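You operate a simulated robot arm through the tools that you are given. There is no shell and no other tool.

The job below is to be done with a simulated robot arm. You get a single attempt, and the scene is never put back.

JOB
Thin the paint on the left plate at N23 with 2 more drops of water under High light.
Fine: dial to High first and that half off at the end; water from the dish beside the three jars by the teal-banded dropper; work it in with the teal-banded muller; put both back; the box's other half stays lit, its plate untouched.

It is judged by the outcome, as a careful person would: the job done as asked, and still so three seconds after it is handed in. It fails if anything else is knocked over, pushed out of place, dropped, spilled or broken.

ROBOT AND FRAMES
A 7-joint arm with a two-finger parallel gripper, fixed in place. Base frame: the origin is at the foot of the arm, x ahead of it, y to its left, z up; the work surface is at about z = 95. Units: cm, rad, N and s.
With the tool pointing down near the work surface it reaches from about 36 to 76 cm from the base axis. Its first joint turns from -2.496 to 2.496 rad. Payload 3 kg.
The tool frame sits at the grasp point between the pads (the TCP): z along the fingers, y along the line on which they close. The tips reach 3 cm beyond it. Largest opening 9.4 cm; finger width 2.8, thickness 1; the body of the gripper, 5 by 9.6 cm, starts 5.5 cm behind the TCP.
Orientation is that of the tool frame in the base frame, as a unit quaternion [x, y, z, w]. With the fingers straight down and closing along the base's y, the tool's x points along the base's -x, its y along +y and its z along -z.

CONTROLS
- The arm moves only by the tool arm_command. Its argument "motion" is a list of rows, each an object of numbers (a shift or turn left out is 0, a gripper value left out holds the last): "x", "y", "z": the shift along the tool's x, y, z in units of 100 mm (1.0 is 100 mm); "ax", "ay", "az": the turn, a rotation vector about the tool's x, y, z in units of 90 degrees (1.0 is 90 degrees); "jaw": the finger opening in cm, from 0 to 9.4. In form: [{"x": .., "y": .., "z": .., "ax": .., "ay": .., "az": .., "jaw": ..}, ...]. A call has 1 to 20 rows; each row is the pose to reach, as a shift and turn from the pose commanded when the call began, along the tool's axes at that moment. A call with a number of a shift or a turn outside -1 to 1 is refused whole. Rows are played at 5 a second. More than 5 cm and 0.15 rad between two rows, or a gripper value outside its range, and nothing of the call is played. Where a pose cannot be reached the arm comes as near as it can. A force on the tool above 80 N (or 10 N above the force at the start of the call, whichever is more), or a blocked arm, ends the call early, and 0.2 s more pass. The fingers move at their own pace (about 4.5 cm/s each) and stop on an object; they squeeze with about 34 N. The grip force told is the motor's: it shows also when the fingers shut on nothing. Time passes only in rows, and 0.2 s behind the last, so rows that repeat a pose let the fingers close. It gives the time, the measured TCP pose, the force on the tool (base axes), the opening and the grip force at its end, in the units of the frame above (readings bear some noise), with the torque about the TCP (base axes, N m) and any sound that the robot's microphone picked up, and new pictures: "pictures" is both (left out), scene, wrist or none.
- Cameras (640 x 400 px; columns grow to the right, rows downward): "scene" is fixed at [39.99, -49.94, 155.33]; the picture's right is [1.00, 0.06, 0.00], its down [0.02, -0.34, -0.94] and it looks along [-0.06, 0.94, -0.34] (base axes); focal length 364 px, centre (320, 200). "wrist" rides on the gripper at [7.6, 1.4, -10.3] in the tool frame; the picture's right is [-0.18, 0.98, 0.00], its down [-0.75, -0.14, -0.64] and it looks along [-0.63, -0.12, 0.77] (tool axes); focal length 243 px, centre (320, 200). There is no depth. A picture from a camera that has moved, and an enlarged one, comes with that camera's place and axes in the base frame and with its lens.
- lift_body(by): slides the trunk up (or, below 0, down) by that many cm; the arm rides with it, the base frame stays. It gives what a move gives, with no picture.
- zoom(camera, box): a new picture of the part [left, top, right, bottom] of that camera's present view, enlarged. No time passes.
- finish_job(): hands the job in; it is judged then, once.

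Places have to be worked out from the pictures, the camera data and where the tool is seen. Open the gripper and draw the arm clear of the work before you hand the job in, unless the task says otherwise.

The tools are called after "Emit:" as name(argument=value, ...) on one line, values as JSON. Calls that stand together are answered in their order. arm_command: Moves the arm, as the interface text tells. Its arguments: {"type":"object","properties":{"motion":{"type":"array","items":{"type":"object","properties":{"x":{"type":"number"},"y":{"type":"number"},"z":{"type":"number"},"ax":{"type":"number"},"ay":{"type":"number"},"az":{"type":"number"},"jaw":{"type":"number"}}}},"pictures":{"type":"string","enum":["both","scene","wrist","none"]}},"required":["motion"]} The other tools are called the same way: lift_body (by) slides the trunk up or down; zoom (camera, box) takes an enlarged picture of a part of a camera's view; finish_job () hands the job in.

At the start:

```text
t: 0.0
tool_pos: [50.24, 41.05, 133.37]
orientation: [0.001, 1.0, -0.001, 0.001]
ft_force: [-0.3, -0.1, -0.1]
moment: [0.0, 0.0, -0.01]
width: 9.41
finger_force: 0.0
trunk travel left (down, up): [-27.5, 11.5]
```

scene: 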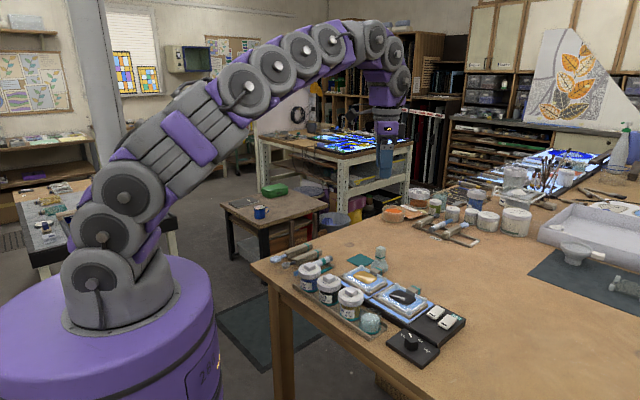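
wrist: 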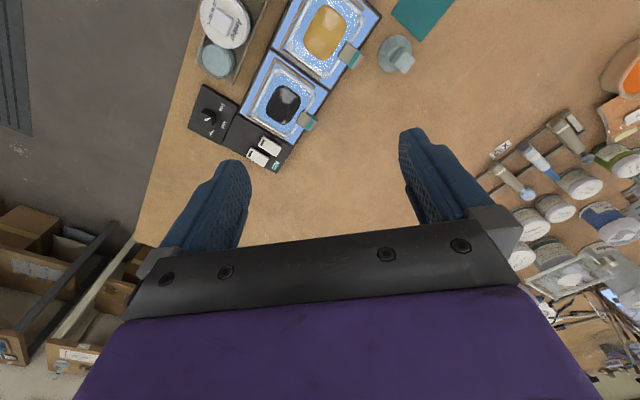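

I start by enlarging the work area in both cameras to identify the light box, the dial, the jars, droppers, mullers and plates.

Emit:
zoom(camera="scene", box=[250, 230, 480, 374])

Emit:
zoom(camera="wrist", box=[170, 0, 430, 180])

Emit:
zoom(camera="scene", box=[360, 150, 640, 325])

```text
2.78 times, centred on (365, 302) of scene
camera zoom: at [39.99, -49.94, 155.33], right [1.0, 0.06, 0.0], down [0.02, -0.34, -0.94], along [-0.06, 0.94, -0.34], focal length 1010 px, centre (195, -83)
```

zoom: 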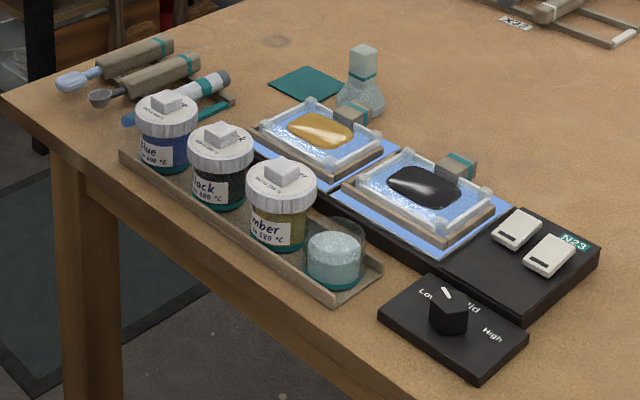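

```text
2.22 times, centred on (300, 90) of wrist
camera zoom: at [42.61, 42.47, 143.53], right [0.18, 0.98, 0.0], down [0.75, -0.14, 0.64], along [0.63, -0.12, -0.77], focal length 539 px, centre (364, 444)
```

zoom: 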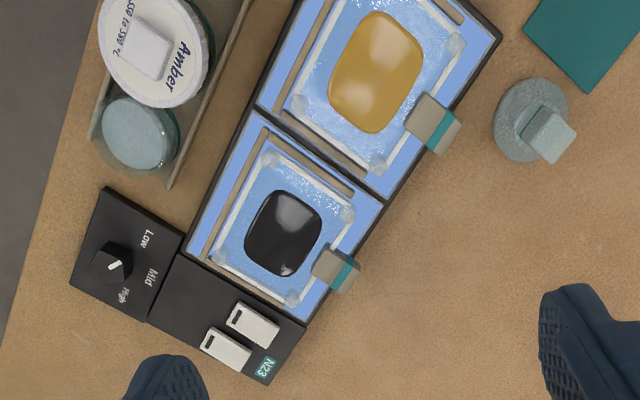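

```text
2.29 times, centred on (500, 238) of scene
camera zoom: at [39.99, -49.94, 155.33], right [1.0, 0.06, 0.0], down [0.02, -0.34, -0.94], along [-0.06, 0.94, -0.34], focal length 832 px, centre (-91, 114)
```

zoom: 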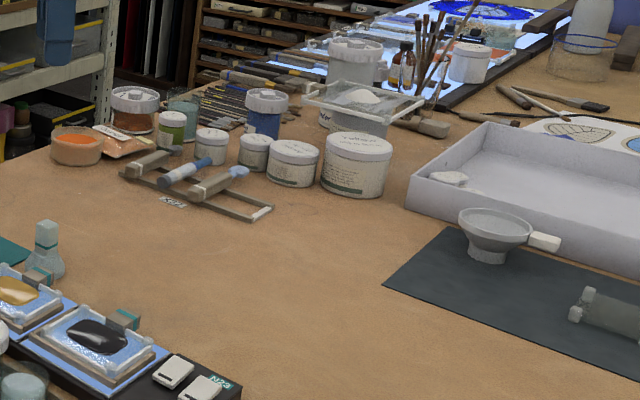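

The N23 box lies with its amber (left) plate near (47,42), black plate near (56,33), dial near (56,18). I need closer views of the tool rack, the dial and switches before moving.

Emit:
zoom(camera="scene", box=[262, 235, 342, 285])

Emit:
zoom(camera="scene", box=[376, 295, 476, 370])

Emit:
zoom(camera="scene", box=[335, 240, 445, 310])

Emit:
zoom(camera="scene", box=[400, 200, 500, 262])

Emit:
zoom(camera="wrist", box=[180, 80, 300, 180])

```text
8.00 times, centred on (302, 260) of scene
camera zoom: at [39.99, -49.94, 155.33], right [1.0, 0.06, 0.0], down [0.02, -0.34, -0.94], along [-0.06, 0.94, -0.34], focal length 2910 px, centre (464, -280)
```

zoom: 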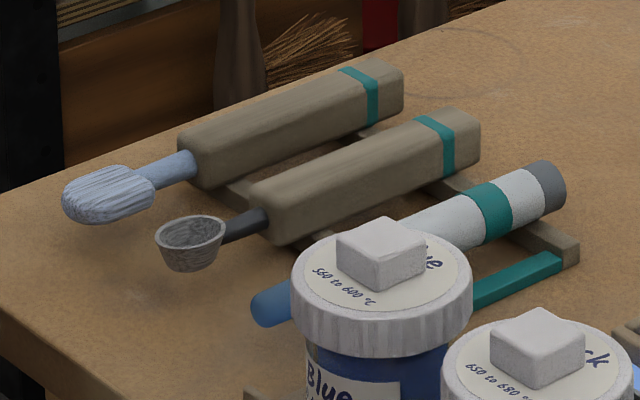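

```text
5.33 times, centred on (426, 332) of scene
camera zoom: at [39.99, -49.94, 155.33], right [1.0, 0.06, 0.0], down [0.02, -0.34, -0.94], along [-0.06, 0.94, -0.34], focal length 1940 px, centre (-245, -507)
```

zoom: 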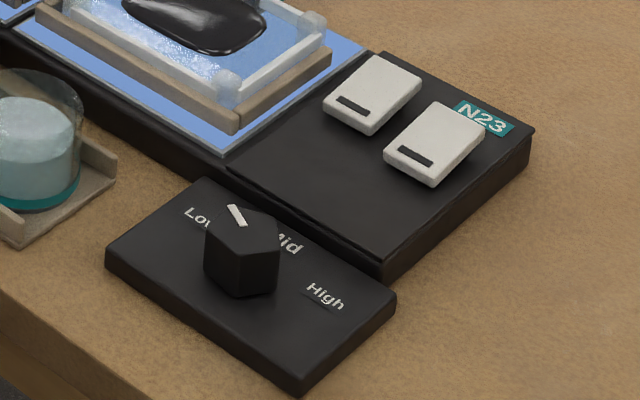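

```text
5.71 times, centred on (390, 275) of scene
camera zoom: at [39.99, -49.94, 155.33], right [1.0, 0.06, 0.0], down [0.02, -0.34, -0.94], along [-0.06, 0.94, -0.34], focal length 2079 px, centre (-80, -229)
```

zoom: 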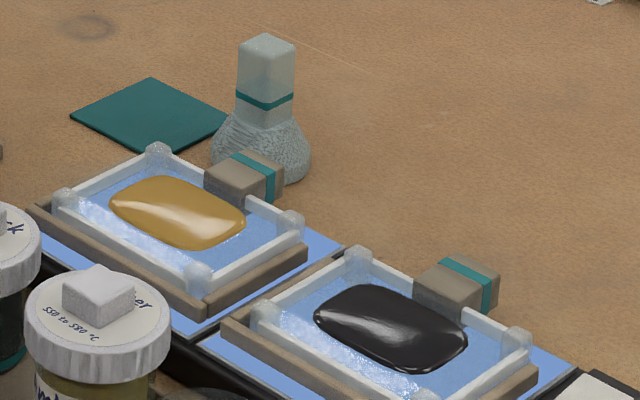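

```text
6.40 times, centred on (450, 231) of scene
camera zoom: at [39.99, -49.94, 155.33], right [1.0, 0.06, 0.0], down [0.02, -0.34, -0.94], along [-0.06, 0.94, -0.34], focal length 2328 px, centre (-512, 2)
```

zoom: 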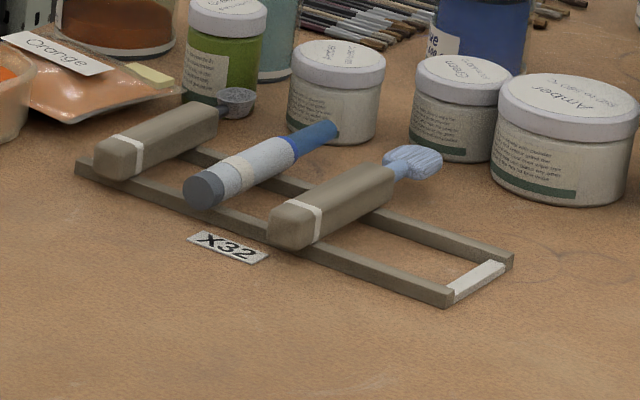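

```text
4.00 times, centred on (240, 130) of wrist
camera zoom: at [42.61, 42.47, 143.53], right [0.18, 0.98, 0.0], down [0.75, -0.14, 0.64], along [0.63, -0.12, -0.77], focal length 970 px, centre (640, 480)
```

zoom: 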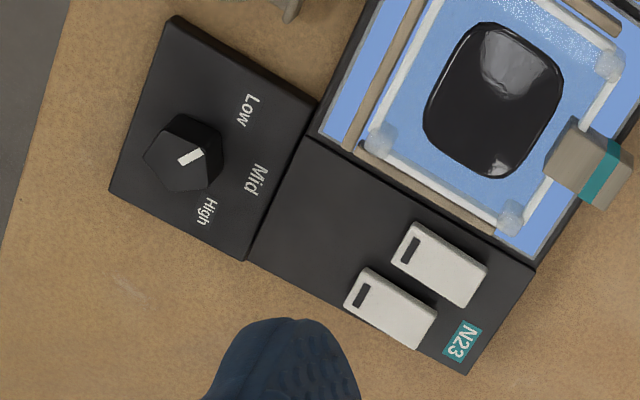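

The dial mark points at Low now; the amber plate is the left one as the labels read. The teal-banded dropper lies in the rack around (32,51), so I raise no contact yet: I move the camera over the rack for a closer look.

Emit:
arm_command(motion=[{"x": 0.25, "y": 0.2, "z": 0.1}, {"x": 0.5, "y": 0.45, "z": 0.2}, {"x": 0.75, "y": 0.7, "z": 0.35}, {"x": 1.0, "y": 0.9, "z": 0.5}, {"x": 1.0, "y": 0.9, "z": 0.5}], pictures="wrist")

```text
t: 1.2
tool_pos: [40.23, 49.72, 128.63]
orientation: [0.001, 1.0, 0.002, 0.0]
ft_force: [0.0, -0.1, -0.5]
moment: [0.04, -0.02, 0.0]
width: 9.41
finger_force: 0.1
trunk travel left (down, up): [-27.5, 11.5]
camera wrist: at [32.51, 51.21, 138.82], right [0.19, 0.98, 0.0], down [0.75, -0.14, 0.64], along [0.63, -0.12, -0.77], focal length 243 px, centre (320, 200)
```

wrist: 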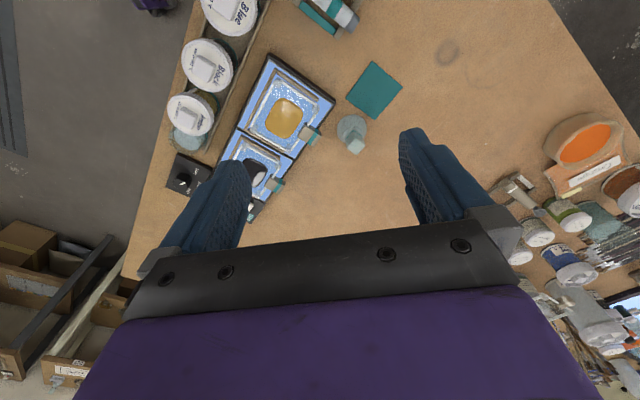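

The rack is just out of view at the top. I turn the tool about its axis by 90 degrees (camera swings to the +y side) to look at the rack and to test the wrist range in that direction.

Emit:
arm_command(motion=[{"az": 0.09}, {"az": 0.18}, {"az": 0.27}, {"az": 0.36}, {"az": 0.45}, {"az": 0.54}, {"az": 0.63}, {"az": 0.72}, {"az": 0.81}, {"az": 0.9}, {"az": 0.99}, {"az": 1.0}], pictures="wrist")

```text
t: 3.8
tool_pos: [39.96, 49.69, 128.43]
orientation: [0.708, 0.706, 0.002, -0.001]
ft_force: [0.8, -0.5, -1.2]
moment: [-0.03, -0.03, -0.02]
width: 9.41
finger_force: 0.1
trunk travel left (down, up): [-27.5, 11.5]
camera wrist: at [41.46, 57.37, 138.71], right [0.98, -0.19, 0.0], down [-0.14, -0.75, 0.64], along [-0.12, -0.63, -0.77], focal length 243 px, centre (320, 200)
```

wrist: 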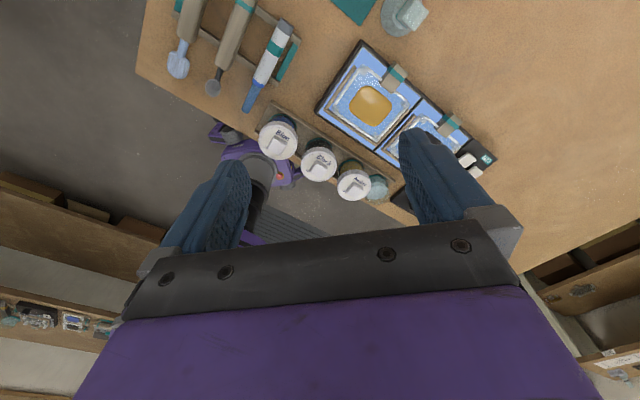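

Emit:
zoom(camera="wrist", box=[140, 0, 300, 120])

Emit:
zoom(camera="wrist", box=[300, 0, 500, 125])

Emit:
zoom(camera="wrist", box=[240, 90, 420, 215])

```text
3.33 times, centred on (220, 60) of wrist
camera zoom: at [41.46, 57.37, 138.71], right [0.98, -0.19, 0.0], down [-0.14, -0.75, 0.64], along [-0.12, -0.63, -0.77], focal length 809 px, centre (653, 667)
```

zoom: 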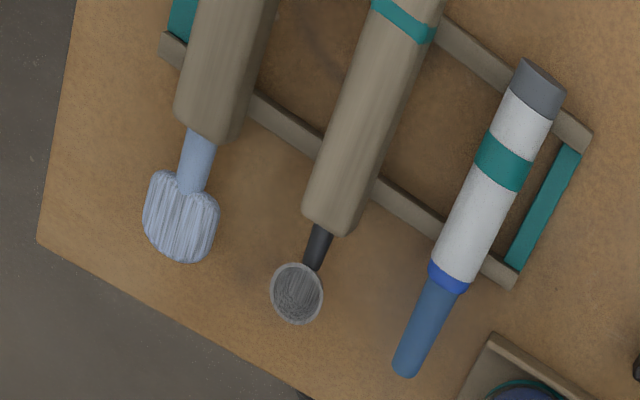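

```text
3.20 times, centred on (400, 62) of wrist
camera zoom: at [41.46, 57.37, 138.71], right [0.98, -0.19, 0.0], down [-0.14, -0.75, 0.64], along [-0.12, -0.63, -0.77], focal length 776 px, centre (64, 640)
```

zoom: 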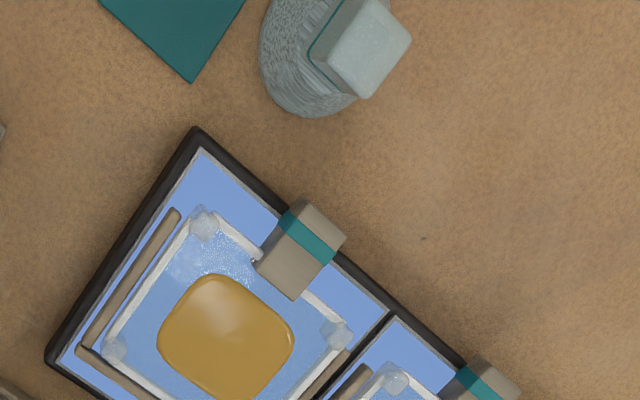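

```text
3.20 times, centred on (330, 152) of wrist
camera zoom: at [41.46, 57.37, 138.71], right [0.98, -0.19, 0.0], down [-0.14, -0.75, 0.64], along [-0.12, -0.63, -0.77], focal length 776 px, centre (288, 352)
```

zoom: 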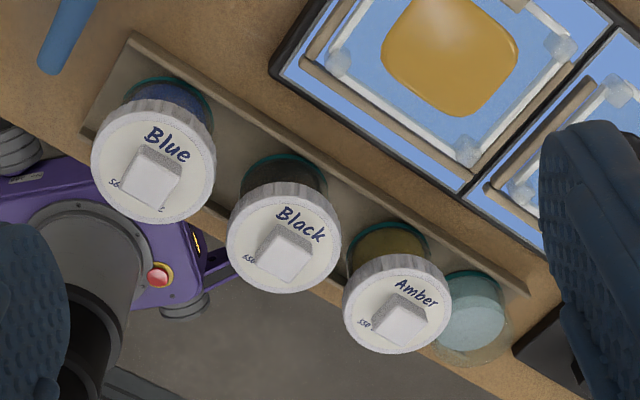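

The dropper lies on a 45° axis from its blue tip near (26.4,45.3) to the grey end near (36.6,55.6). I lower toward the rack while turning a further 45° to see it from closer and confirm the wrist reaches that yaw.

Emit:
arm_command(motion=[{"x": 0.04, "y": -0.12, "z": 0.15, "az": 0.09}, {"x": 0.08, "y": -0.24, "z": 0.3, "az": 0.18}, {"x": 0.12, "y": -0.36, "z": 0.45, "az": 0.27}, {"x": 0.16, "y": -0.48, "z": 0.6, "az": 0.36}, {"x": 0.2, "y": -0.6, "z": 0.75, "az": 0.45}, {"x": 0.23, "y": -0.7, "z": 0.9, "az": 0.5}, {"x": 0.23, "y": -0.7, "z": 1.0, "az": 0.5}, {"x": 0.23, "y": -0.7, "z": 1.0, "az": 0.5}], pictures="both")

```text
t: 5.6
tool_pos: [31.12, 45.05, 119.47]
orientation: [0.916, 0.401, 0.003, -0.005]
ft_force: [-0.2, -0.7, -0.5]
moment: [0.03, 0.02, -0.01]
width: 9.38
finger_force: 0.0
out of reach, approached as far as the arm can: row 4, 5, 6, 7, 8
trunk travel left (down, up): [-27.5, 11.5]
camera wrist: at [37.3, 49.65, 129.66], right [0.6, -0.8, -0.01], down [-0.62, -0.47, 0.64], along [-0.51, -0.37, -0.77], focal length 243 px, centre (320, 200)
```

scene: 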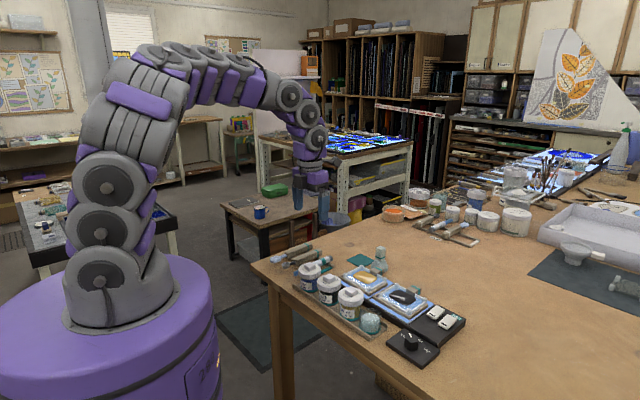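
wrist: 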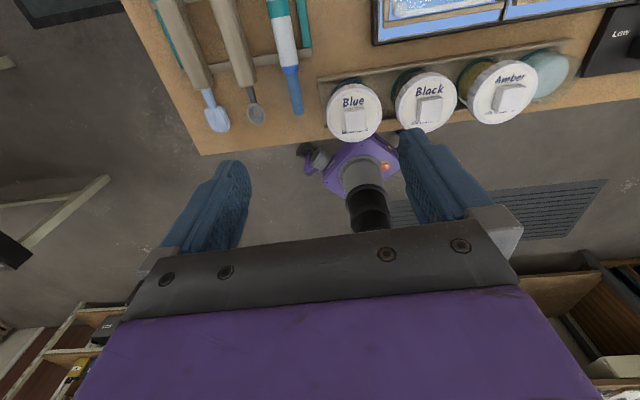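

The yaw of 45° is just at the wrist's limit (position was compromised), so I will grasp with the camera side toward the robot instead. First a closer look at the dropper, jars and dish from here.

Emit:
zoom(camera="wrist", box=[230, 0, 350, 120])

Emit:
zoom(camera="wrist", box=[310, 20, 610, 160])

```text
3.33 times, centred on (290, 60) of wrist
camera zoom: at [37.3, 49.65, 129.66], right [0.6, -0.8, -0.01], down [-0.62, -0.47, 0.64], along [-0.51, -0.37, -0.77], focal length 809 px, centre (420, 667)
```

zoom: 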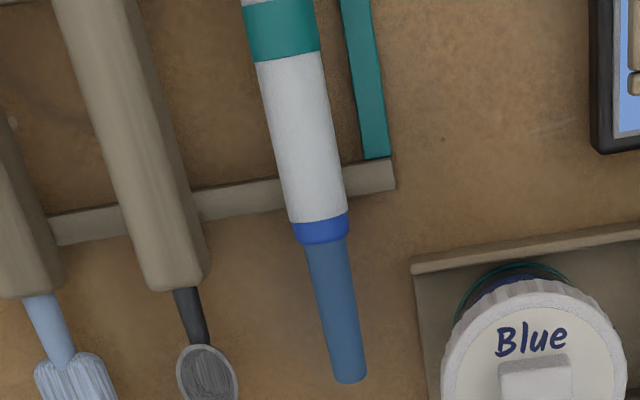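

```text
2.13 times, centred on (460, 90) of wrist
camera zoom: at [37.3, 49.65, 129.66], right [0.6, -0.8, -0.01], down [-0.62, -0.47, 0.64], along [-0.51, -0.37, -0.77], focal length 518 px, centre (21, 435)
```

zoom: 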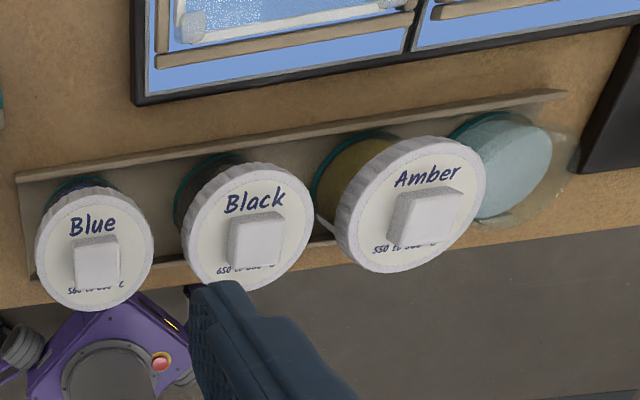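

Now I go to the dial first: raise a little, unwind the yaw and move toward (56,18) at a safe height.

Emit:
arm_command(motion=[{"y": 0.05, "z": -0.1, "az": -0.09}, {"y": 0.15, "z": -0.2, "az": -0.18}, {"y": 0.25, "z": -0.3, "az": -0.27}, {"y": 0.35, "z": -0.3, "az": -0.36}, {"y": 0.45, "z": -0.3, "az": -0.45}, {"y": 0.55, "z": -0.3, "az": -0.54}, {"y": 0.65, "z": -0.3, "az": -0.63}, {"y": 0.75, "z": -0.3, "az": -0.72}, {"y": 0.85, "z": -0.3, "az": -0.81}, {"y": 0.95, "z": -0.3, "az": -0.9}, {"y": 1.0, "z": -0.3, "az": -0.98}, {"y": 1.0, "z": -0.3, "az": -1.0}], pictures="none")

```text
t: 8.2
tool_pos: [38.26, 37.99, 122.22]
orientation: [0.382, 0.924, 0.001, 0.0]
ft_force: [-0.4, 0.2, 0.5]
moment: [-0.02, 0.04, 0.02]
width: 9.4
finger_force: 0.1
trunk travel left (down, up): [-27.5, 11.5]
```

Yaw is now 135° and the position is as expected. I continue toward the dial, turning to 180°.

Emit:
arm_command(motion=[{"x": -0.15, "az": -0.09}, {"x": -0.35, "az": -0.18}, {"x": -0.55, "az": -0.27}, {"x": -0.75, "az": -0.36}, {"x": -0.95, "az": -0.45}, {"x": -1.0, "az": -0.5}], pictures="none")

Emit:
arm_command(motion=[{"x": -0.25, "y": -0.25, "z": 0.1}, {"x": -0.55, "y": -0.55, "z": 0.25}, {"x": -0.85, "y": -0.85, "z": 0.4}, {"x": -1.0, "y": -1.0, "z": 0.5}, {"x": -1.0, "y": -1.0, "z": 0.5}], pictures="wrist")

```text
t: 9.6
tool_pos: [45.3, 30.81, 122.29]
orientation: [0.0, 1.0, 0.0, 0.001]
ft_force: [1.3, 0.2, 0.7]
moment: [-0.01, 0.01, 0.02]
width: 9.39
finger_force: 0.1
trunk travel left (down, up): [-27.5, 11.5]
```

```text
t: 10.8
tool_pos: [55.25, 21.06, 117.04]
orientation: [0.0, 1.0, 0.0, 0.001]
ft_force: [-0.7, 0.4, -0.6]
moment: [0.0, 0.01, -0.01]
width: 9.38
finger_force: 0.1
trunk travel left (down, up): [-27.5, 11.5]
camera wrist: at [47.51, 22.53, 127.25], right [0.18, 0.98, 0.0], down [0.75, -0.14, 0.64], along [0.63, -0.12, -0.77], focal length 243 px, centre (320, 200)
```

wrist: 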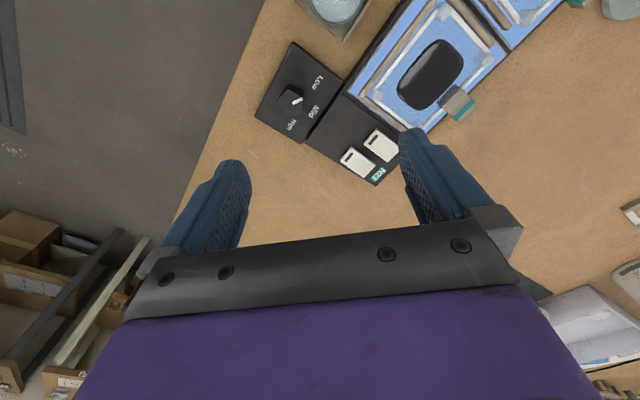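

Emit:
zoom(camera="wrist", box=[245, 30, 357, 150])

Emit:
zoom(camera="wrist", box=[310, 100, 430, 190])

Emit:
zoom(camera="scene", box=[385, 315, 450, 365])

```text
3.33 times, centred on (301, 90) of wrist
camera zoom: at [47.51, 22.53, 127.25], right [0.18, 0.98, 0.0], down [0.75, -0.14, 0.64], along [0.63, -0.12, -0.77], focal length 809 px, centre (383, 567)
```

zoom: 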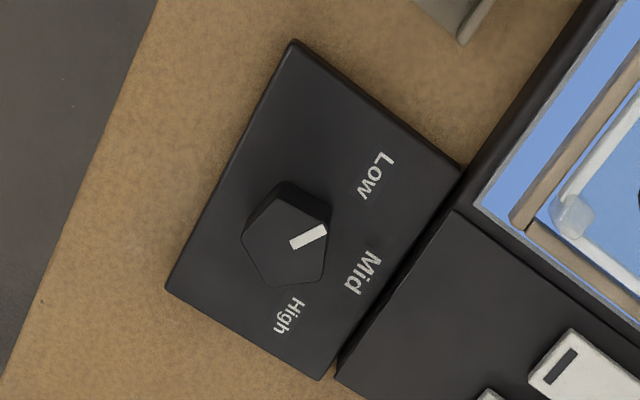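

```text
4.44 times, centred on (370, 145) of wrist
camera zoom: at [47.51, 22.53, 127.25], right [0.18, 0.98, 0.0], down [0.75, -0.14, 0.64], along [0.63, -0.12, -0.77], focal length 1078 px, centre (98, 444)
```

zoom: 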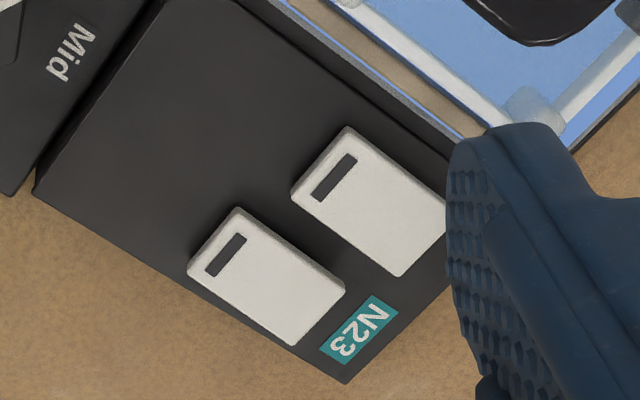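

```text
8.00 times, centred on (418, 340) of scene
camera zoom: at [39.99, -49.94, 155.33], right [1.0, 0.06, 0.0], down [0.02, -0.34, -0.94], along [-0.06, 0.94, -0.34], focal length 2910 px, centre (-460, -920)
```

zoom: 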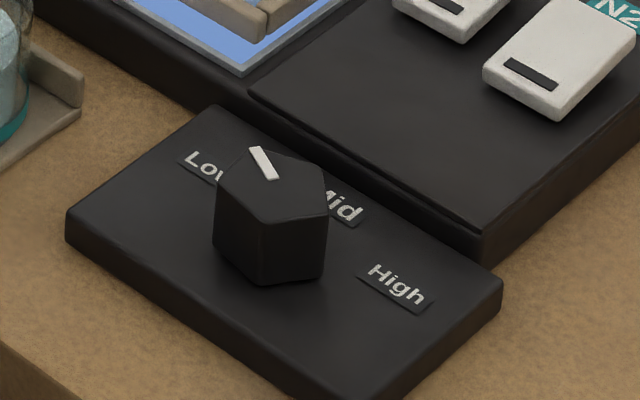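

The knob is a pentagonal prism centred at about (56.2,17.5), top z≈98.3, its mark pointing at ~103° (Low); High is about 120° clockwise. I move over it, with the closing line along the mark (flat opposite the vertex), jaw 5 cm, and come down to z=107.

Emit:
arm_command(motion=[{"x": -0.03, "y": -0.12, "z": 0.2, "az": -0.05, "jaw": 5}, {"x": -0.06, "y": -0.25, "z": 0.4, "az": -0.1, "jaw": 5}, {"x": -0.095, "y": -0.356, "z": 0.6, "az": -0.14, "jaw": 5}, {"x": -0.095, "y": -0.356, "z": 0.8, "az": -0.14, "jaw": 5}, {"x": -0.095, "y": -0.356, "z": 1.0, "az": -0.14, "jaw": 5}, {"x": -0.095, "y": -0.356, "z": 1.0, "az": -0.14, "jaw": 5}], pictures="both")

```text
t: 12.2
tool_pos: [56.31, 17.41, 107.31]
orientation: [-0.109, 0.994, 0.0, 0.001]
ft_force: [-0.7, 0.3, 0.6]
moment: [0.01, -0.01, -0.01]
width: 5.01
finger_force: 0.1
trunk travel left (down, up): [-27.5, 11.5]
camera wrist: at [48.41, 17.1, 117.43], right [-0.03, 1.0, 0.0], down [0.77, 0.03, 0.64], along [0.64, 0.02, -0.77], focal length 243 px, centre (320, 200)
```

scene: 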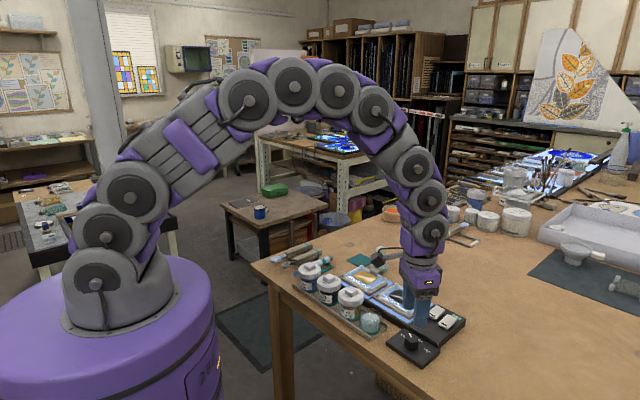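
wrist: 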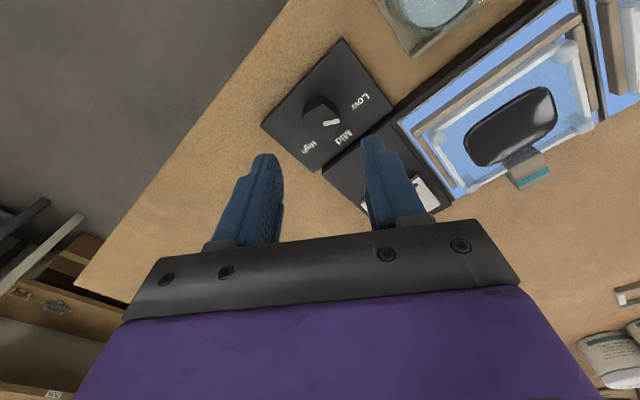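

Emit:
zoom(camera="wrist", box=[250, 30, 400, 180])

```text
2.67 times, centred on (325, 105) of wrist
camera zoom: at [48.41, 17.1, 117.43], right [-0.03, 1.0, 0.0], down [0.77, 0.03, 0.64], along [0.64, 0.02, -0.77], focal length 647 px, centre (307, 453)
```

zoom: 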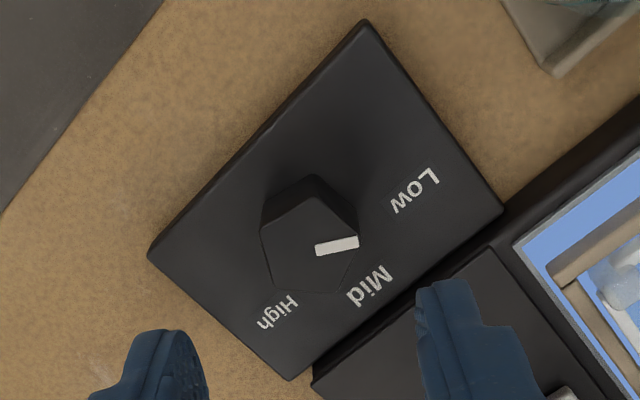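

Knob centre measured at (56.2,17.35), the tool is 1 mm off and aligned with the mark. I descend to z≈99.9 so the tips stay above the dial plate, and close on the knob.

Emit:
arm_command(motion=[{"x": 0.01, "z": 0.25, "jaw": 5}, {"x": 0.01, "z": 0.5, "jaw": 5}, {"x": 0.01, "z": 0.65, "jaw": 5}, {"x": 0.01, "z": 0.74, "jaw": 5}, {"x": 0.01, "z": 0.74, "jaw": 5}, {"x": 0.01, "z": 0.74, "jaw": 3.2}, {"x": 0.01, "z": 0.74, "jaw": 2.4}, {"x": 0.01, "z": 0.74, "jaw": 2.4}], pictures="both")

```text
t: 14.0
tool_pos: [56.1, 17.59, 99.66]
orientation: [-0.109, 0.994, 0.0, 0.0]
ft_force: [-3.2, 8.6, 2.8]
moment: [0.12, 0.09, 0.08]
width: 2.99
finger_force: 40.1
trunk travel left (down, up): [-27.5, 11.5]
camera wrist: at [48.29, 17.26, 109.9], right [-0.03, 1.0, 0.0], down [0.77, 0.03, 0.64], along [0.64, 0.02, -0.77], focal length 243 px, centre (320, 200)
```

scene: 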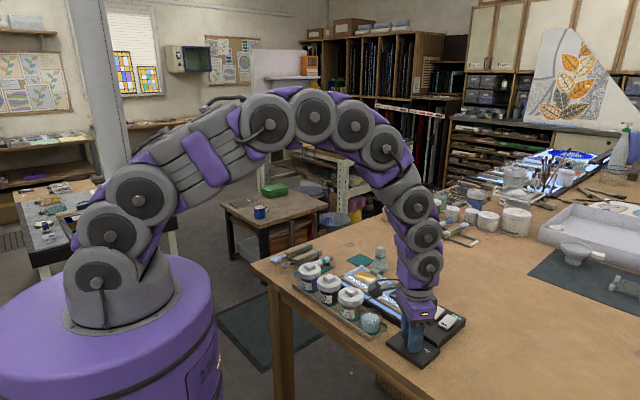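
wrist: 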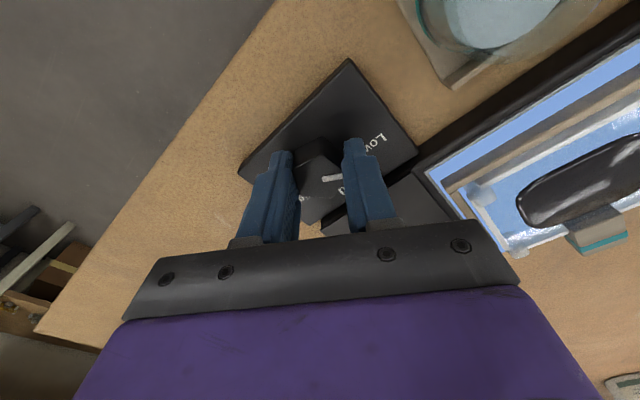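

The knob is held (2.99 cm). Now I turn it clockwise by 60° first, watching for force and sounds.

Emit:
arm_command(motion=[{"az": 0.08}, {"az": 0.16}, {"az": 0.24}, {"az": 0.32}, {"az": 0.4}, {"az": 0.48}, {"az": 0.56}, {"az": 0.64}, {"az": 0.667}], pictures="wrist")

```text
t: 16.0
tool_pos: [56.36, 17.7, 99.69]
orientation: [0.402, 0.916, -0.001, -0.001]
ft_force: [3.5, 26.8, -16.5]
moment: [0.24, 0.05, 0.07]
width: 2.99
finger_force: 45.3
trunk travel left (down, up): [-27.5, 11.5]
camera wrist: at [52.17, 24.28, 109.91], right [0.85, 0.53, 0.0], down [0.4, -0.65, 0.64], along [0.34, -0.55, -0.77], focal length 243 px, centre (320, 200)
```

wrist: 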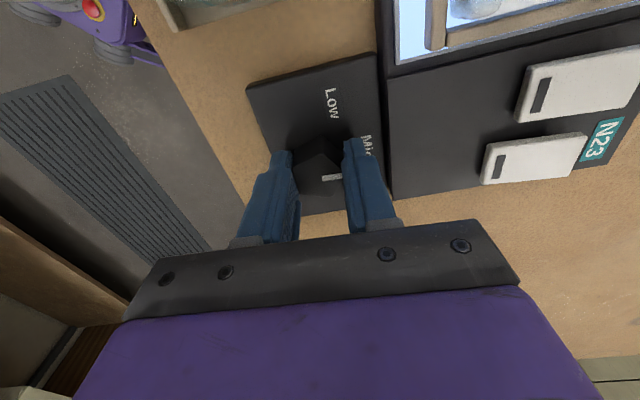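

The mark is now at Mid; some side force (27 N) has built up because the grip centre is slightly off the knob axis. I relieve it by shifting ~3 mm and then turn the other 60° to High.

Emit:
arm_command(motion=[{"x": 0.01, "y": 0.03, "z": 0.02}, {"x": 0.01, "y": 0.03, "z": 0.02, "az": 0.08}, {"x": 0.01, "y": 0.03, "z": 0.02, "az": 0.16}, {"x": 0.01, "y": 0.03, "z": 0.02, "az": 0.24}, {"x": 0.005, "y": 0.025, "z": 0.02, "az": 0.32}, {"x": 0.005, "y": 0.025, "z": 0.02, "az": 0.4}, {"x": 0.0, "y": 0.02, "z": 0.02, "az": 0.48}, {"x": 0.0, "y": 0.02, "z": 0.02, "az": 0.56}, {"x": 0.0, "y": 0.02, "z": 0.02, "az": 0.64}, {"x": 0.0, "y": 0.02, "z": 0.02, "az": 0.667}], pictures="both")

```text
t: 18.2
tool_pos: [56.64, 17.59, 99.75]
orientation: [0.807, 0.59, 0.001, 0.0]
ft_force: [18.4, 16.2, 15.4]
moment: [0.22, 0.1, 0.49]
width: 2.95
finger_force: 44.8
trunk travel left (down, up): [-27.5, 11.5]
camera wrist: at [60.1, 24.41, 109.93], right [0.88, -0.47, 0.0], down [-0.36, -0.68, 0.64], along [-0.3, -0.56, -0.77], focal length 243 px, centre (320, 200)
```

scene: 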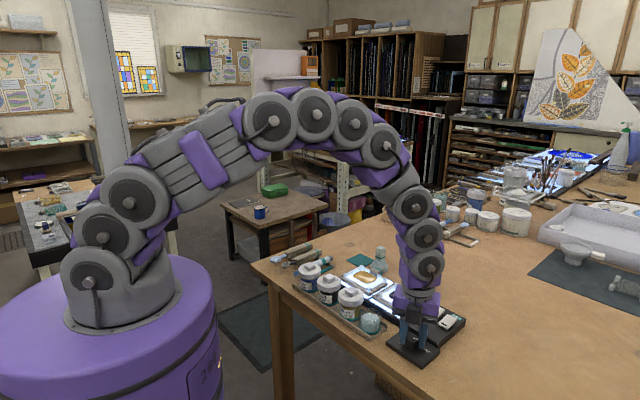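
wrist: 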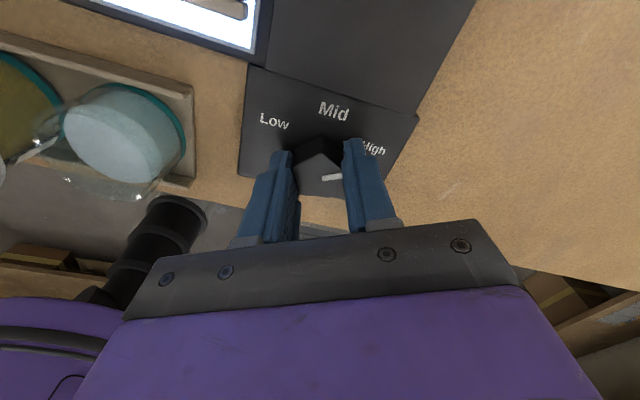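

The light has brightened and the mark points to High, with the stop just felt. I open the jaw and lift straight up.

Emit:
arm_command(motion=[{"jaw": 3.6}, {"jaw": 4.6}, {"jaw": 4.6}, {"z": -0.3, "jaw": 4.6}, {"z": -0.7, "jaw": 4.6}, {"z": -1.0, "jaw": 4.6}], pictures="both")

Emit:
zoom(camera="wrist", box=[220, 40, 420, 165])

Emit:
zoom(camera="scene", box=[340, 250, 480, 370])

```text
t: 19.6
tool_pos: [56.19, 17.33, 109.6]
orientation: [0.806, 0.592, 0.002, 0.001]
ft_force: [-0.4, -0.8, 0.2]
moment: [-0.02, 0.0, 0.02]
width: 4.59
finger_force: 0.1
trunk travel left (down, up): [-27.5, 11.5]
camera wrist: at [59.78, 24.2, 119.92], right [0.88, -0.47, 0.0], down [-0.36, -0.68, 0.64], along [-0.3, -0.56, -0.77], focal length 243 px, centre (320, 200)
```

scene: 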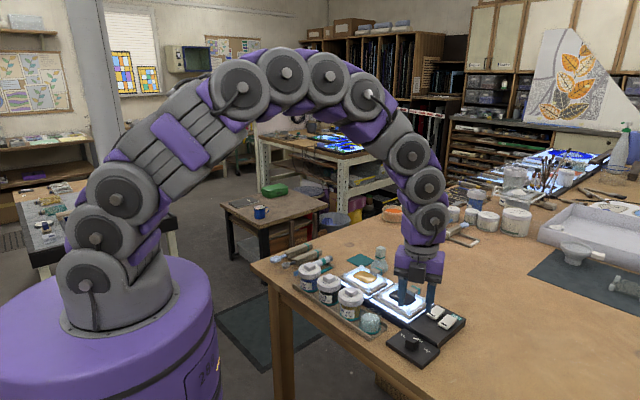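
wrist: 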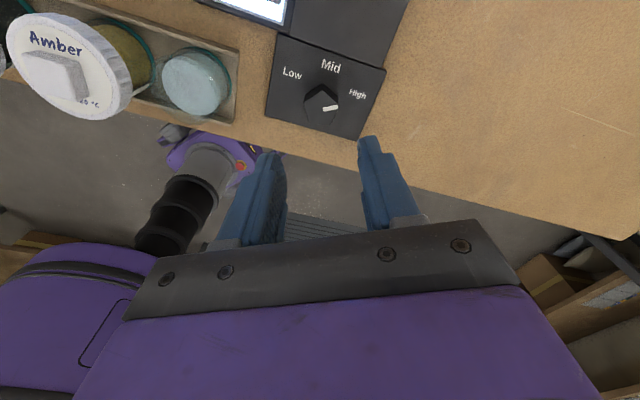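

```text
3.20 times, centred on (320, 102) of wrist
camera zoom: at [59.78, 24.2, 119.92], right [0.88, -0.47, 0.0], down [-0.36, -0.68, 0.64], along [-0.3, -0.56, -0.77], focal length 776 px, centre (320, 512)
```

zoom: 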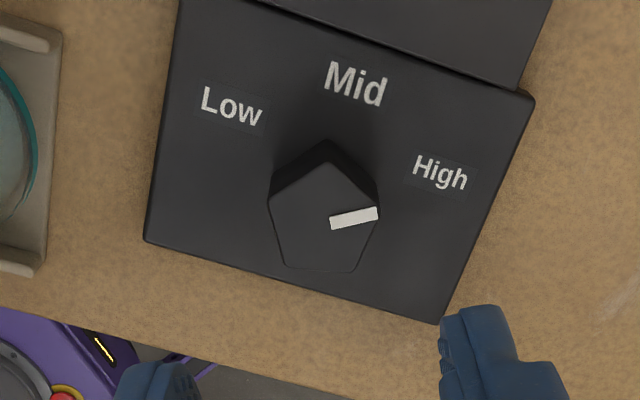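

```text
3.33 times, centred on (410, 310) of scene
camera zoom: at [39.99, -49.94, 155.33], right [1.0, 0.06, 0.0], down [0.02, -0.34, -0.94], along [-0.06, 0.94, -0.34], focal length 1213 px, centre (20, -167)
```

zoom: 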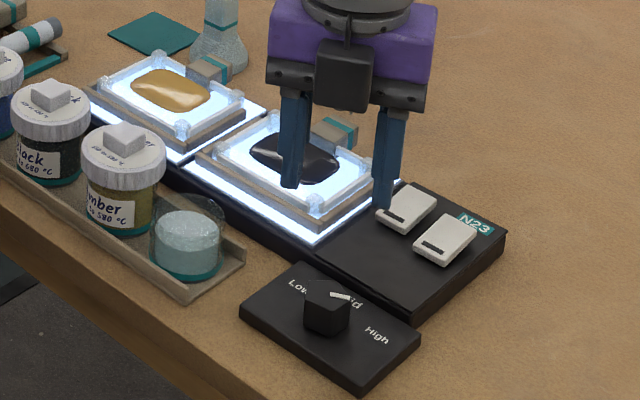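

Dial reads High and both halves are brighter; nothing else moved. Next I go up and across to the dropper rack, unwinding the yaw so the tool x will point at 225° (closing across the dropper).

Emit:
arm_command(motion=[{"z": -0.25, "az": -0.09}, {"x": 0.02, "y": -0.05, "z": -0.5, "az": -0.18}, {"x": 0.1, "y": -0.15, "z": -0.8, "az": -0.27}, {"x": 0.15, "y": -0.25, "z": -0.9, "az": -0.36}, {"x": 0.2, "y": -0.35, "z": -0.9, "az": -0.45}, {"x": 0.28, "y": -0.48, "z": -0.9, "az": -0.54}, {"x": 0.35, "y": -0.6, "z": -0.9, "az": -0.63}, {"x": 0.42, "y": -0.72, "z": -0.9, "az": -0.72}, {"x": 0.48, "y": -0.82, "z": -0.9, "az": -0.81}, {"x": 0.52, "y": -0.92, "z": -0.9, "az": -0.9}, {"x": 0.54, "y": -0.956, "z": -0.9, "az": -0.98}, {"x": 0.54, "y": -0.956, "z": -0.9, "az": -1.0}], pictures="none")

```text
t: 22.2
tool_pos: [48.82, 25.5, 118.67]
orientation: [0.151, 0.989, 0.001, 0.001]
ft_force: [0.1, -0.6, -0.4]
moment: [-0.02, 0.02, 0.0]
width: 4.58
finger_force: 0.0
trunk travel left (down, up): [-27.5, 11.5]
```

Emit:
arm_command(motion=[{"x": 0.13, "y": 0.12, "az": -0.09}, {"x": 0.26, "y": 0.24, "az": -0.18}, {"x": 0.39, "y": 0.36, "az": -0.27}, {"x": 0.52, "y": 0.48, "az": -0.36}, {"x": 0.65, "y": 0.6, "az": -0.45}, {"x": 0.78, "y": 0.72, "az": -0.54}, {"x": 0.9, "y": 0.84, "az": -0.63}, {"x": 1.0, "y": 0.95, "az": -0.693}, {"x": 1.0, "y": 0.95, "az": -0.693}], pictures="none")

Emit:
arm_command(motion=[{"x": -0.1, "y": 0.25}, {"x": -0.2, "y": 0.5}, {"x": -0.3, "y": 0.75}, {"x": -0.4, "y": 1.0}, {"x": -0.4, "y": 1.0}], pictures="wrist")

```text
t: 24.2
tool_pos: [42.22, 37.56, 118.76]
orientation: [-0.383, 0.924, 0.0, 0.0]
ft_force: [-0.3, 0.6, -0.2]
moment: [-0.01, -0.01, 0.02]
width: 4.61
finger_force: 0.0
trunk travel left (down, up): [-27.5, 11.5]
```

```text
t: 25.4
tool_pos: [37.97, 47.45, 118.68]
orientation: [-0.382, 0.924, 0.0, 0.001]
ft_force: [0.3, 0.1, 1.0]
moment: [-0.02, 0.01, 0.02]
width: 4.61
finger_force: 0.1
trunk travel left (down, up): [-27.5, 11.5]
camera wrist: at [31.46, 43.18, 128.85], right [-0.56, 0.83, 0.0], down [0.63, 0.43, 0.64], along [0.53, 0.36, -0.77], focal length 243 px, centre (320, 200)
```

wrist: 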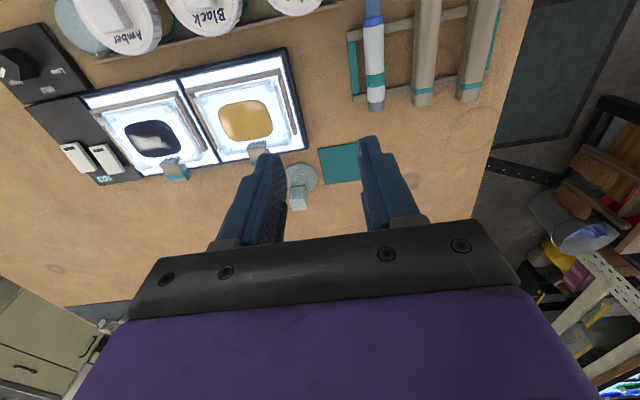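

Emit:
zoom(camera="wrist", box=[330, 0, 530, 125])

Emit:
zoom(camera="wrist", box=[180, 60, 380, 220])

```text
3.20 times, centred on (430, 62) of wrist
camera zoom: at [31.46, 43.18, 128.85], right [-0.56, 0.83, 0.0], down [0.63, 0.43, 0.64], along [0.53, 0.36, -0.77], focal length 776 px, centre (-32, 640)
```

zoom: 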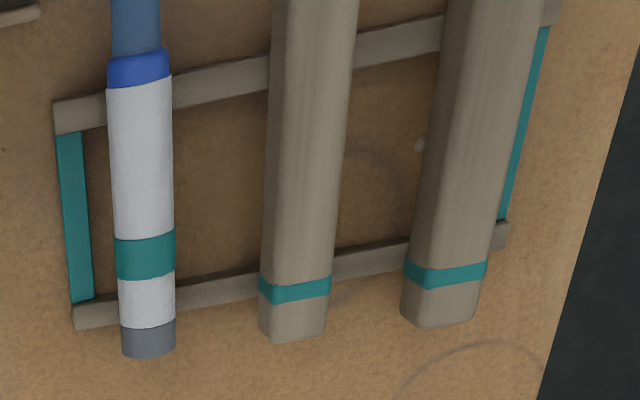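

```text
2.50 times, centred on (280, 140) of wrist
camera zoom: at [31.46, 43.18, 128.85], right [-0.56, 0.83, 0.0], down [0.63, 0.43, 0.64], along [0.53, 0.36, -0.77], focal length 606 px, centre (420, 350)
```

zoom: 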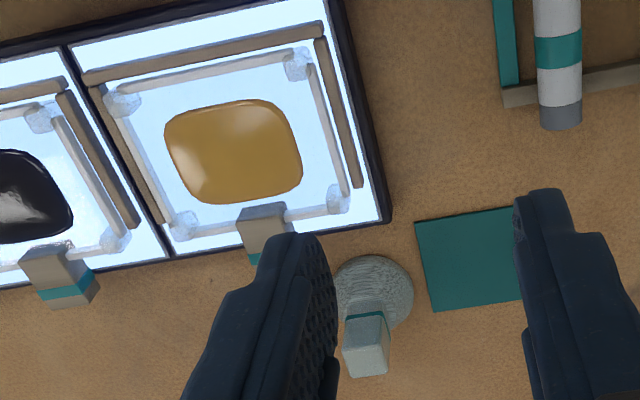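

The dropper axis is y−x≈18.87 with the rack gap centre near (33.0,51.9), its top near z≈97.3. I move above that point at z≈109 with the jaw at 4.2 cm and check alignment.

Emit:
arm_command(motion=[{"x": 0.01, "y": 0.2, "z": 0.1, "jaw": 4.2}, {"x": 0.02, "y": 0.4, "z": 0.3, "jaw": 4.2}, {"x": 0.04, "y": 0.663, "z": 0.5, "jaw": 4.2}, {"x": 0.04, "y": 0.663, "z": 0.75, "jaw": 4.2}, {"x": 0.04, "y": 0.663, "z": 0.95, "jaw": 4.2}, {"x": 0.04, "y": 0.663, "z": 0.95, "jaw": 4.2}], pictures="both")

Emit:
zoom(camera="wrist", box=[230, 20, 430, 180])

Emit:
zoom(camera="scene", box=[260, 200, 360, 285])

```text
t: 26.8
tool_pos: [32.88, 51.85, 109.25]
orientation: [-0.382, 0.924, 0.0, 0.001]
ft_force: [0.4, -0.4, -0.1]
moment: [0.0, 0.0, -0.01]
width: 4.18
finger_force: 0.1
trunk travel left (down, up): [-27.5, 11.5]
camera wrist: at [26.45, 47.6, 119.42], right [-0.56, 0.83, 0.0], down [0.63, 0.43, 0.64], along [0.53, 0.36, -0.77], focal length 243 px, centre (320, 200)
```

scene: 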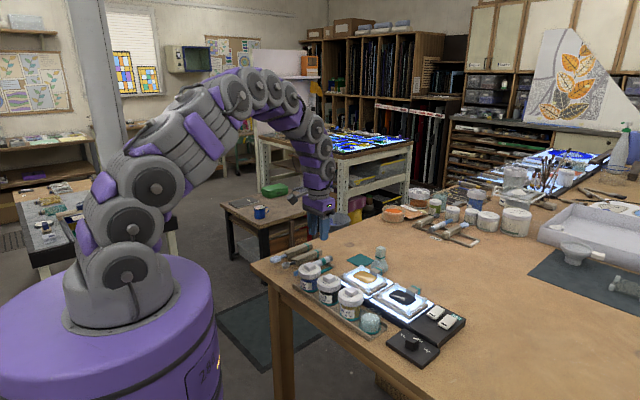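
wrist: 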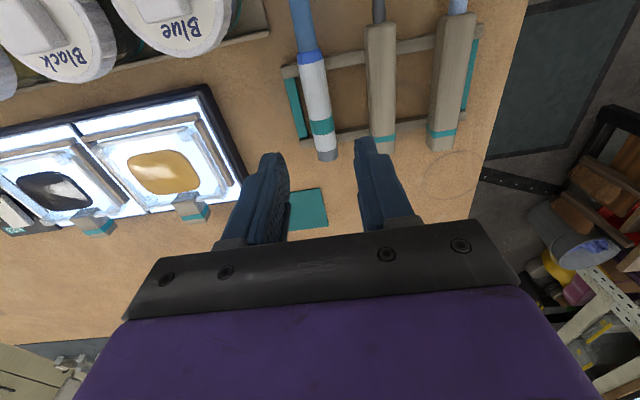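

```text
2.50 times, centred on (330, 100) of wrist
camera zoom: at [26.45, 47.6, 119.42], right [-0.56, 0.83, 0.0], down [0.63, 0.43, 0.64], along [0.53, 0.36, -0.77], focal length 606 px, centre (295, 450)
```

zoom: 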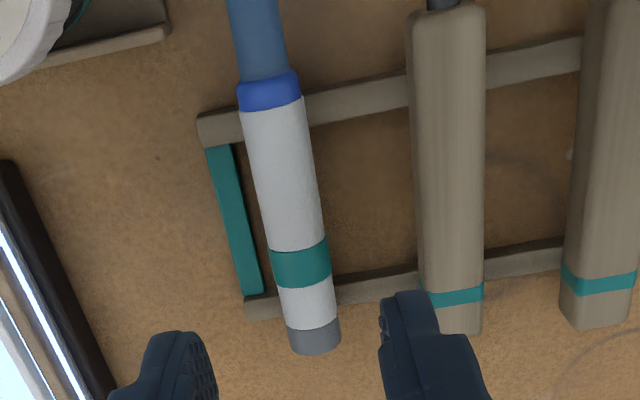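

```text
4.71 times, centred on (310, 242) of scene
camera zoom: at [39.99, -49.94, 155.33], right [1.0, 0.06, 0.0], down [0.02, -0.34, -0.94], along [-0.06, 0.94, -0.34], focal length 1712 px, centre (367, 0)
```

zoom: 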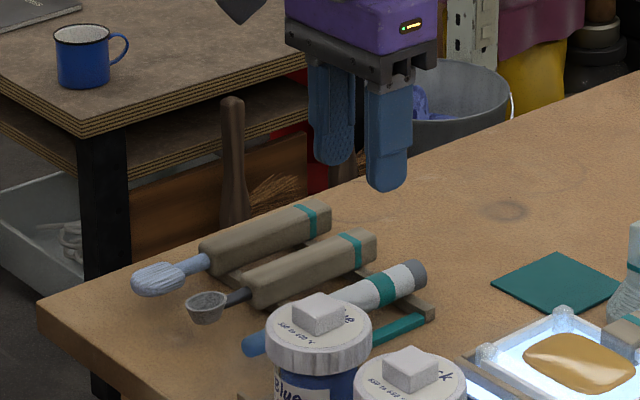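

Alignment matches: the dropper's body lies right under the TCP and between the two rack bars. I descend 9.9 cm to z≈99.3, then will go the last millimetres in small steps.

Emit:
arm_command(motion=[{"z": 0.3, "jaw": 4.2}, {"z": 0.6, "jaw": 4.2}, {"z": 0.85, "jaw": 4.2}, {"z": 0.99, "jaw": 4.2}, {"z": 0.99, "jaw": 4.2}], pictures="both")

Emit:
zoom(camera="scene", box=[280, 225, 350, 285])

Emit:
zoom(camera="wrist", box=[230, 80, 430, 220])

```text
t: 28.0
tool_pos: [32.84, 51.97, 99.32]
orientation: [-0.381, 0.924, 0.0, 0.001]
ft_force: [0.0, 0.6, -0.6]
moment: [0.0, -0.01, 0.01]
width: 4.2
finger_force: 0.0
trunk travel left (down, up): [-27.5, 11.5]
camera wrist: at [26.53, 47.66, 109.38], right [-0.56, 0.83, 0.0], down [0.63, 0.43, 0.64], along [0.53, 0.36, -0.77], focal length 243 px, centre (320, 200)
```

scene: 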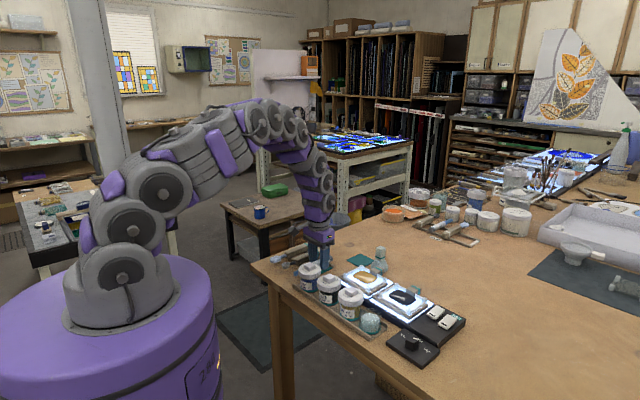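
wrist: 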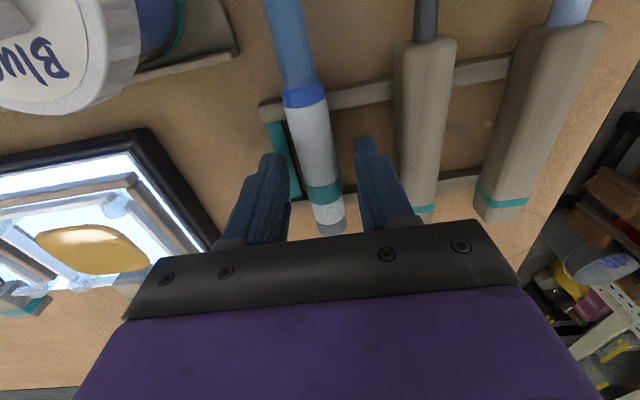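

```text
6.67 times, centred on (315, 255) of scene
camera zoom: at [39.99, -49.94, 155.33], right [1.0, 0.06, 0.0], down [0.02, -0.34, -0.94], along [-0.06, 0.94, -0.34], focal length 2425 px, centre (353, -167)
```

zoom: 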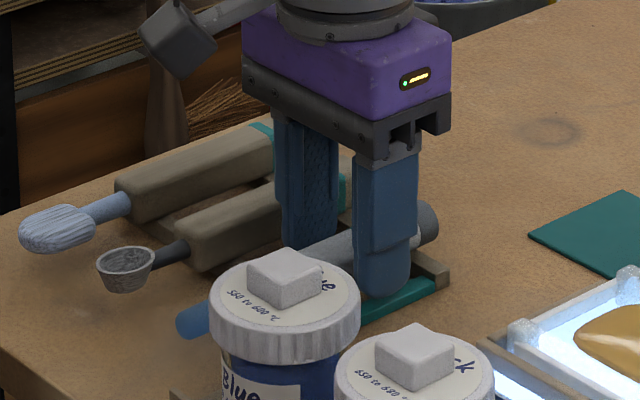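

```text
2.86 times, centred on (330, 150) of wrist
camera zoom: at [26.53, 47.66, 109.38], right [-0.56, 0.83, 0.0], down [0.63, 0.43, 0.64], along [0.53, 0.36, -0.77], focal length 693 px, centre (291, 343)
```

zoom: 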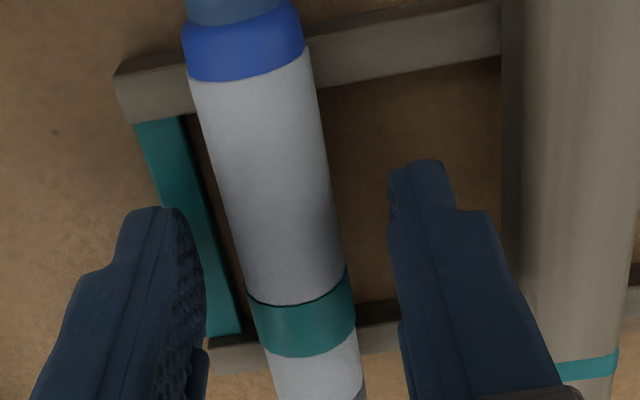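

The jaws straddle the dropper, with the left finger above the low teal rail. I go down the last 5 mm in small steps and read the force.

Emit:
arm_command(motion=[{"z": 0.02, "jaw": 4.2}, {"z": 0.035, "jaw": 4.2}, {"z": 0.05, "jaw": 4.2}, {"z": 0.05, "jaw": 4.2}], pictures="none")

```text
t: 29.0
tool_pos: [32.98, 51.96, 98.66]
orientation: [-0.382, 0.924, 0.0, 0.002]
ft_force: [0.1, -0.5, 0.5]
moment: [0.0, -0.03, -0.01]
width: 4.21
finger_force: 0.1
trunk travel left (down, up): [-27.5, 11.5]
```

No contact yet. I go 1.5 mm lower and close gently to find the dropper's diameter.

Emit:
arm_command(motion=[{"z": 0.015, "jaw": 4.2}, {"z": 0.015, "jaw": 3.2}, {"z": 0.015, "jaw": 2.6}, {"z": 0.015, "jaw": 2.2}, {"z": 0.015, "jaw": 2.2}, {"z": 0.015, "jaw": 2.2}], pictures="none")

```text
t: 30.4
tool_pos: [33.09, 51.92, 98.56]
orientation: [-0.382, 0.924, 0.001, 0.002]
ft_force: [1.6, 1.3, 11.4]
moment: [-0.02, 0.0, 0.01]
width: 2.32
finger_force: 0.8
trunk travel left (down, up): [-27.5, 11.5]
```

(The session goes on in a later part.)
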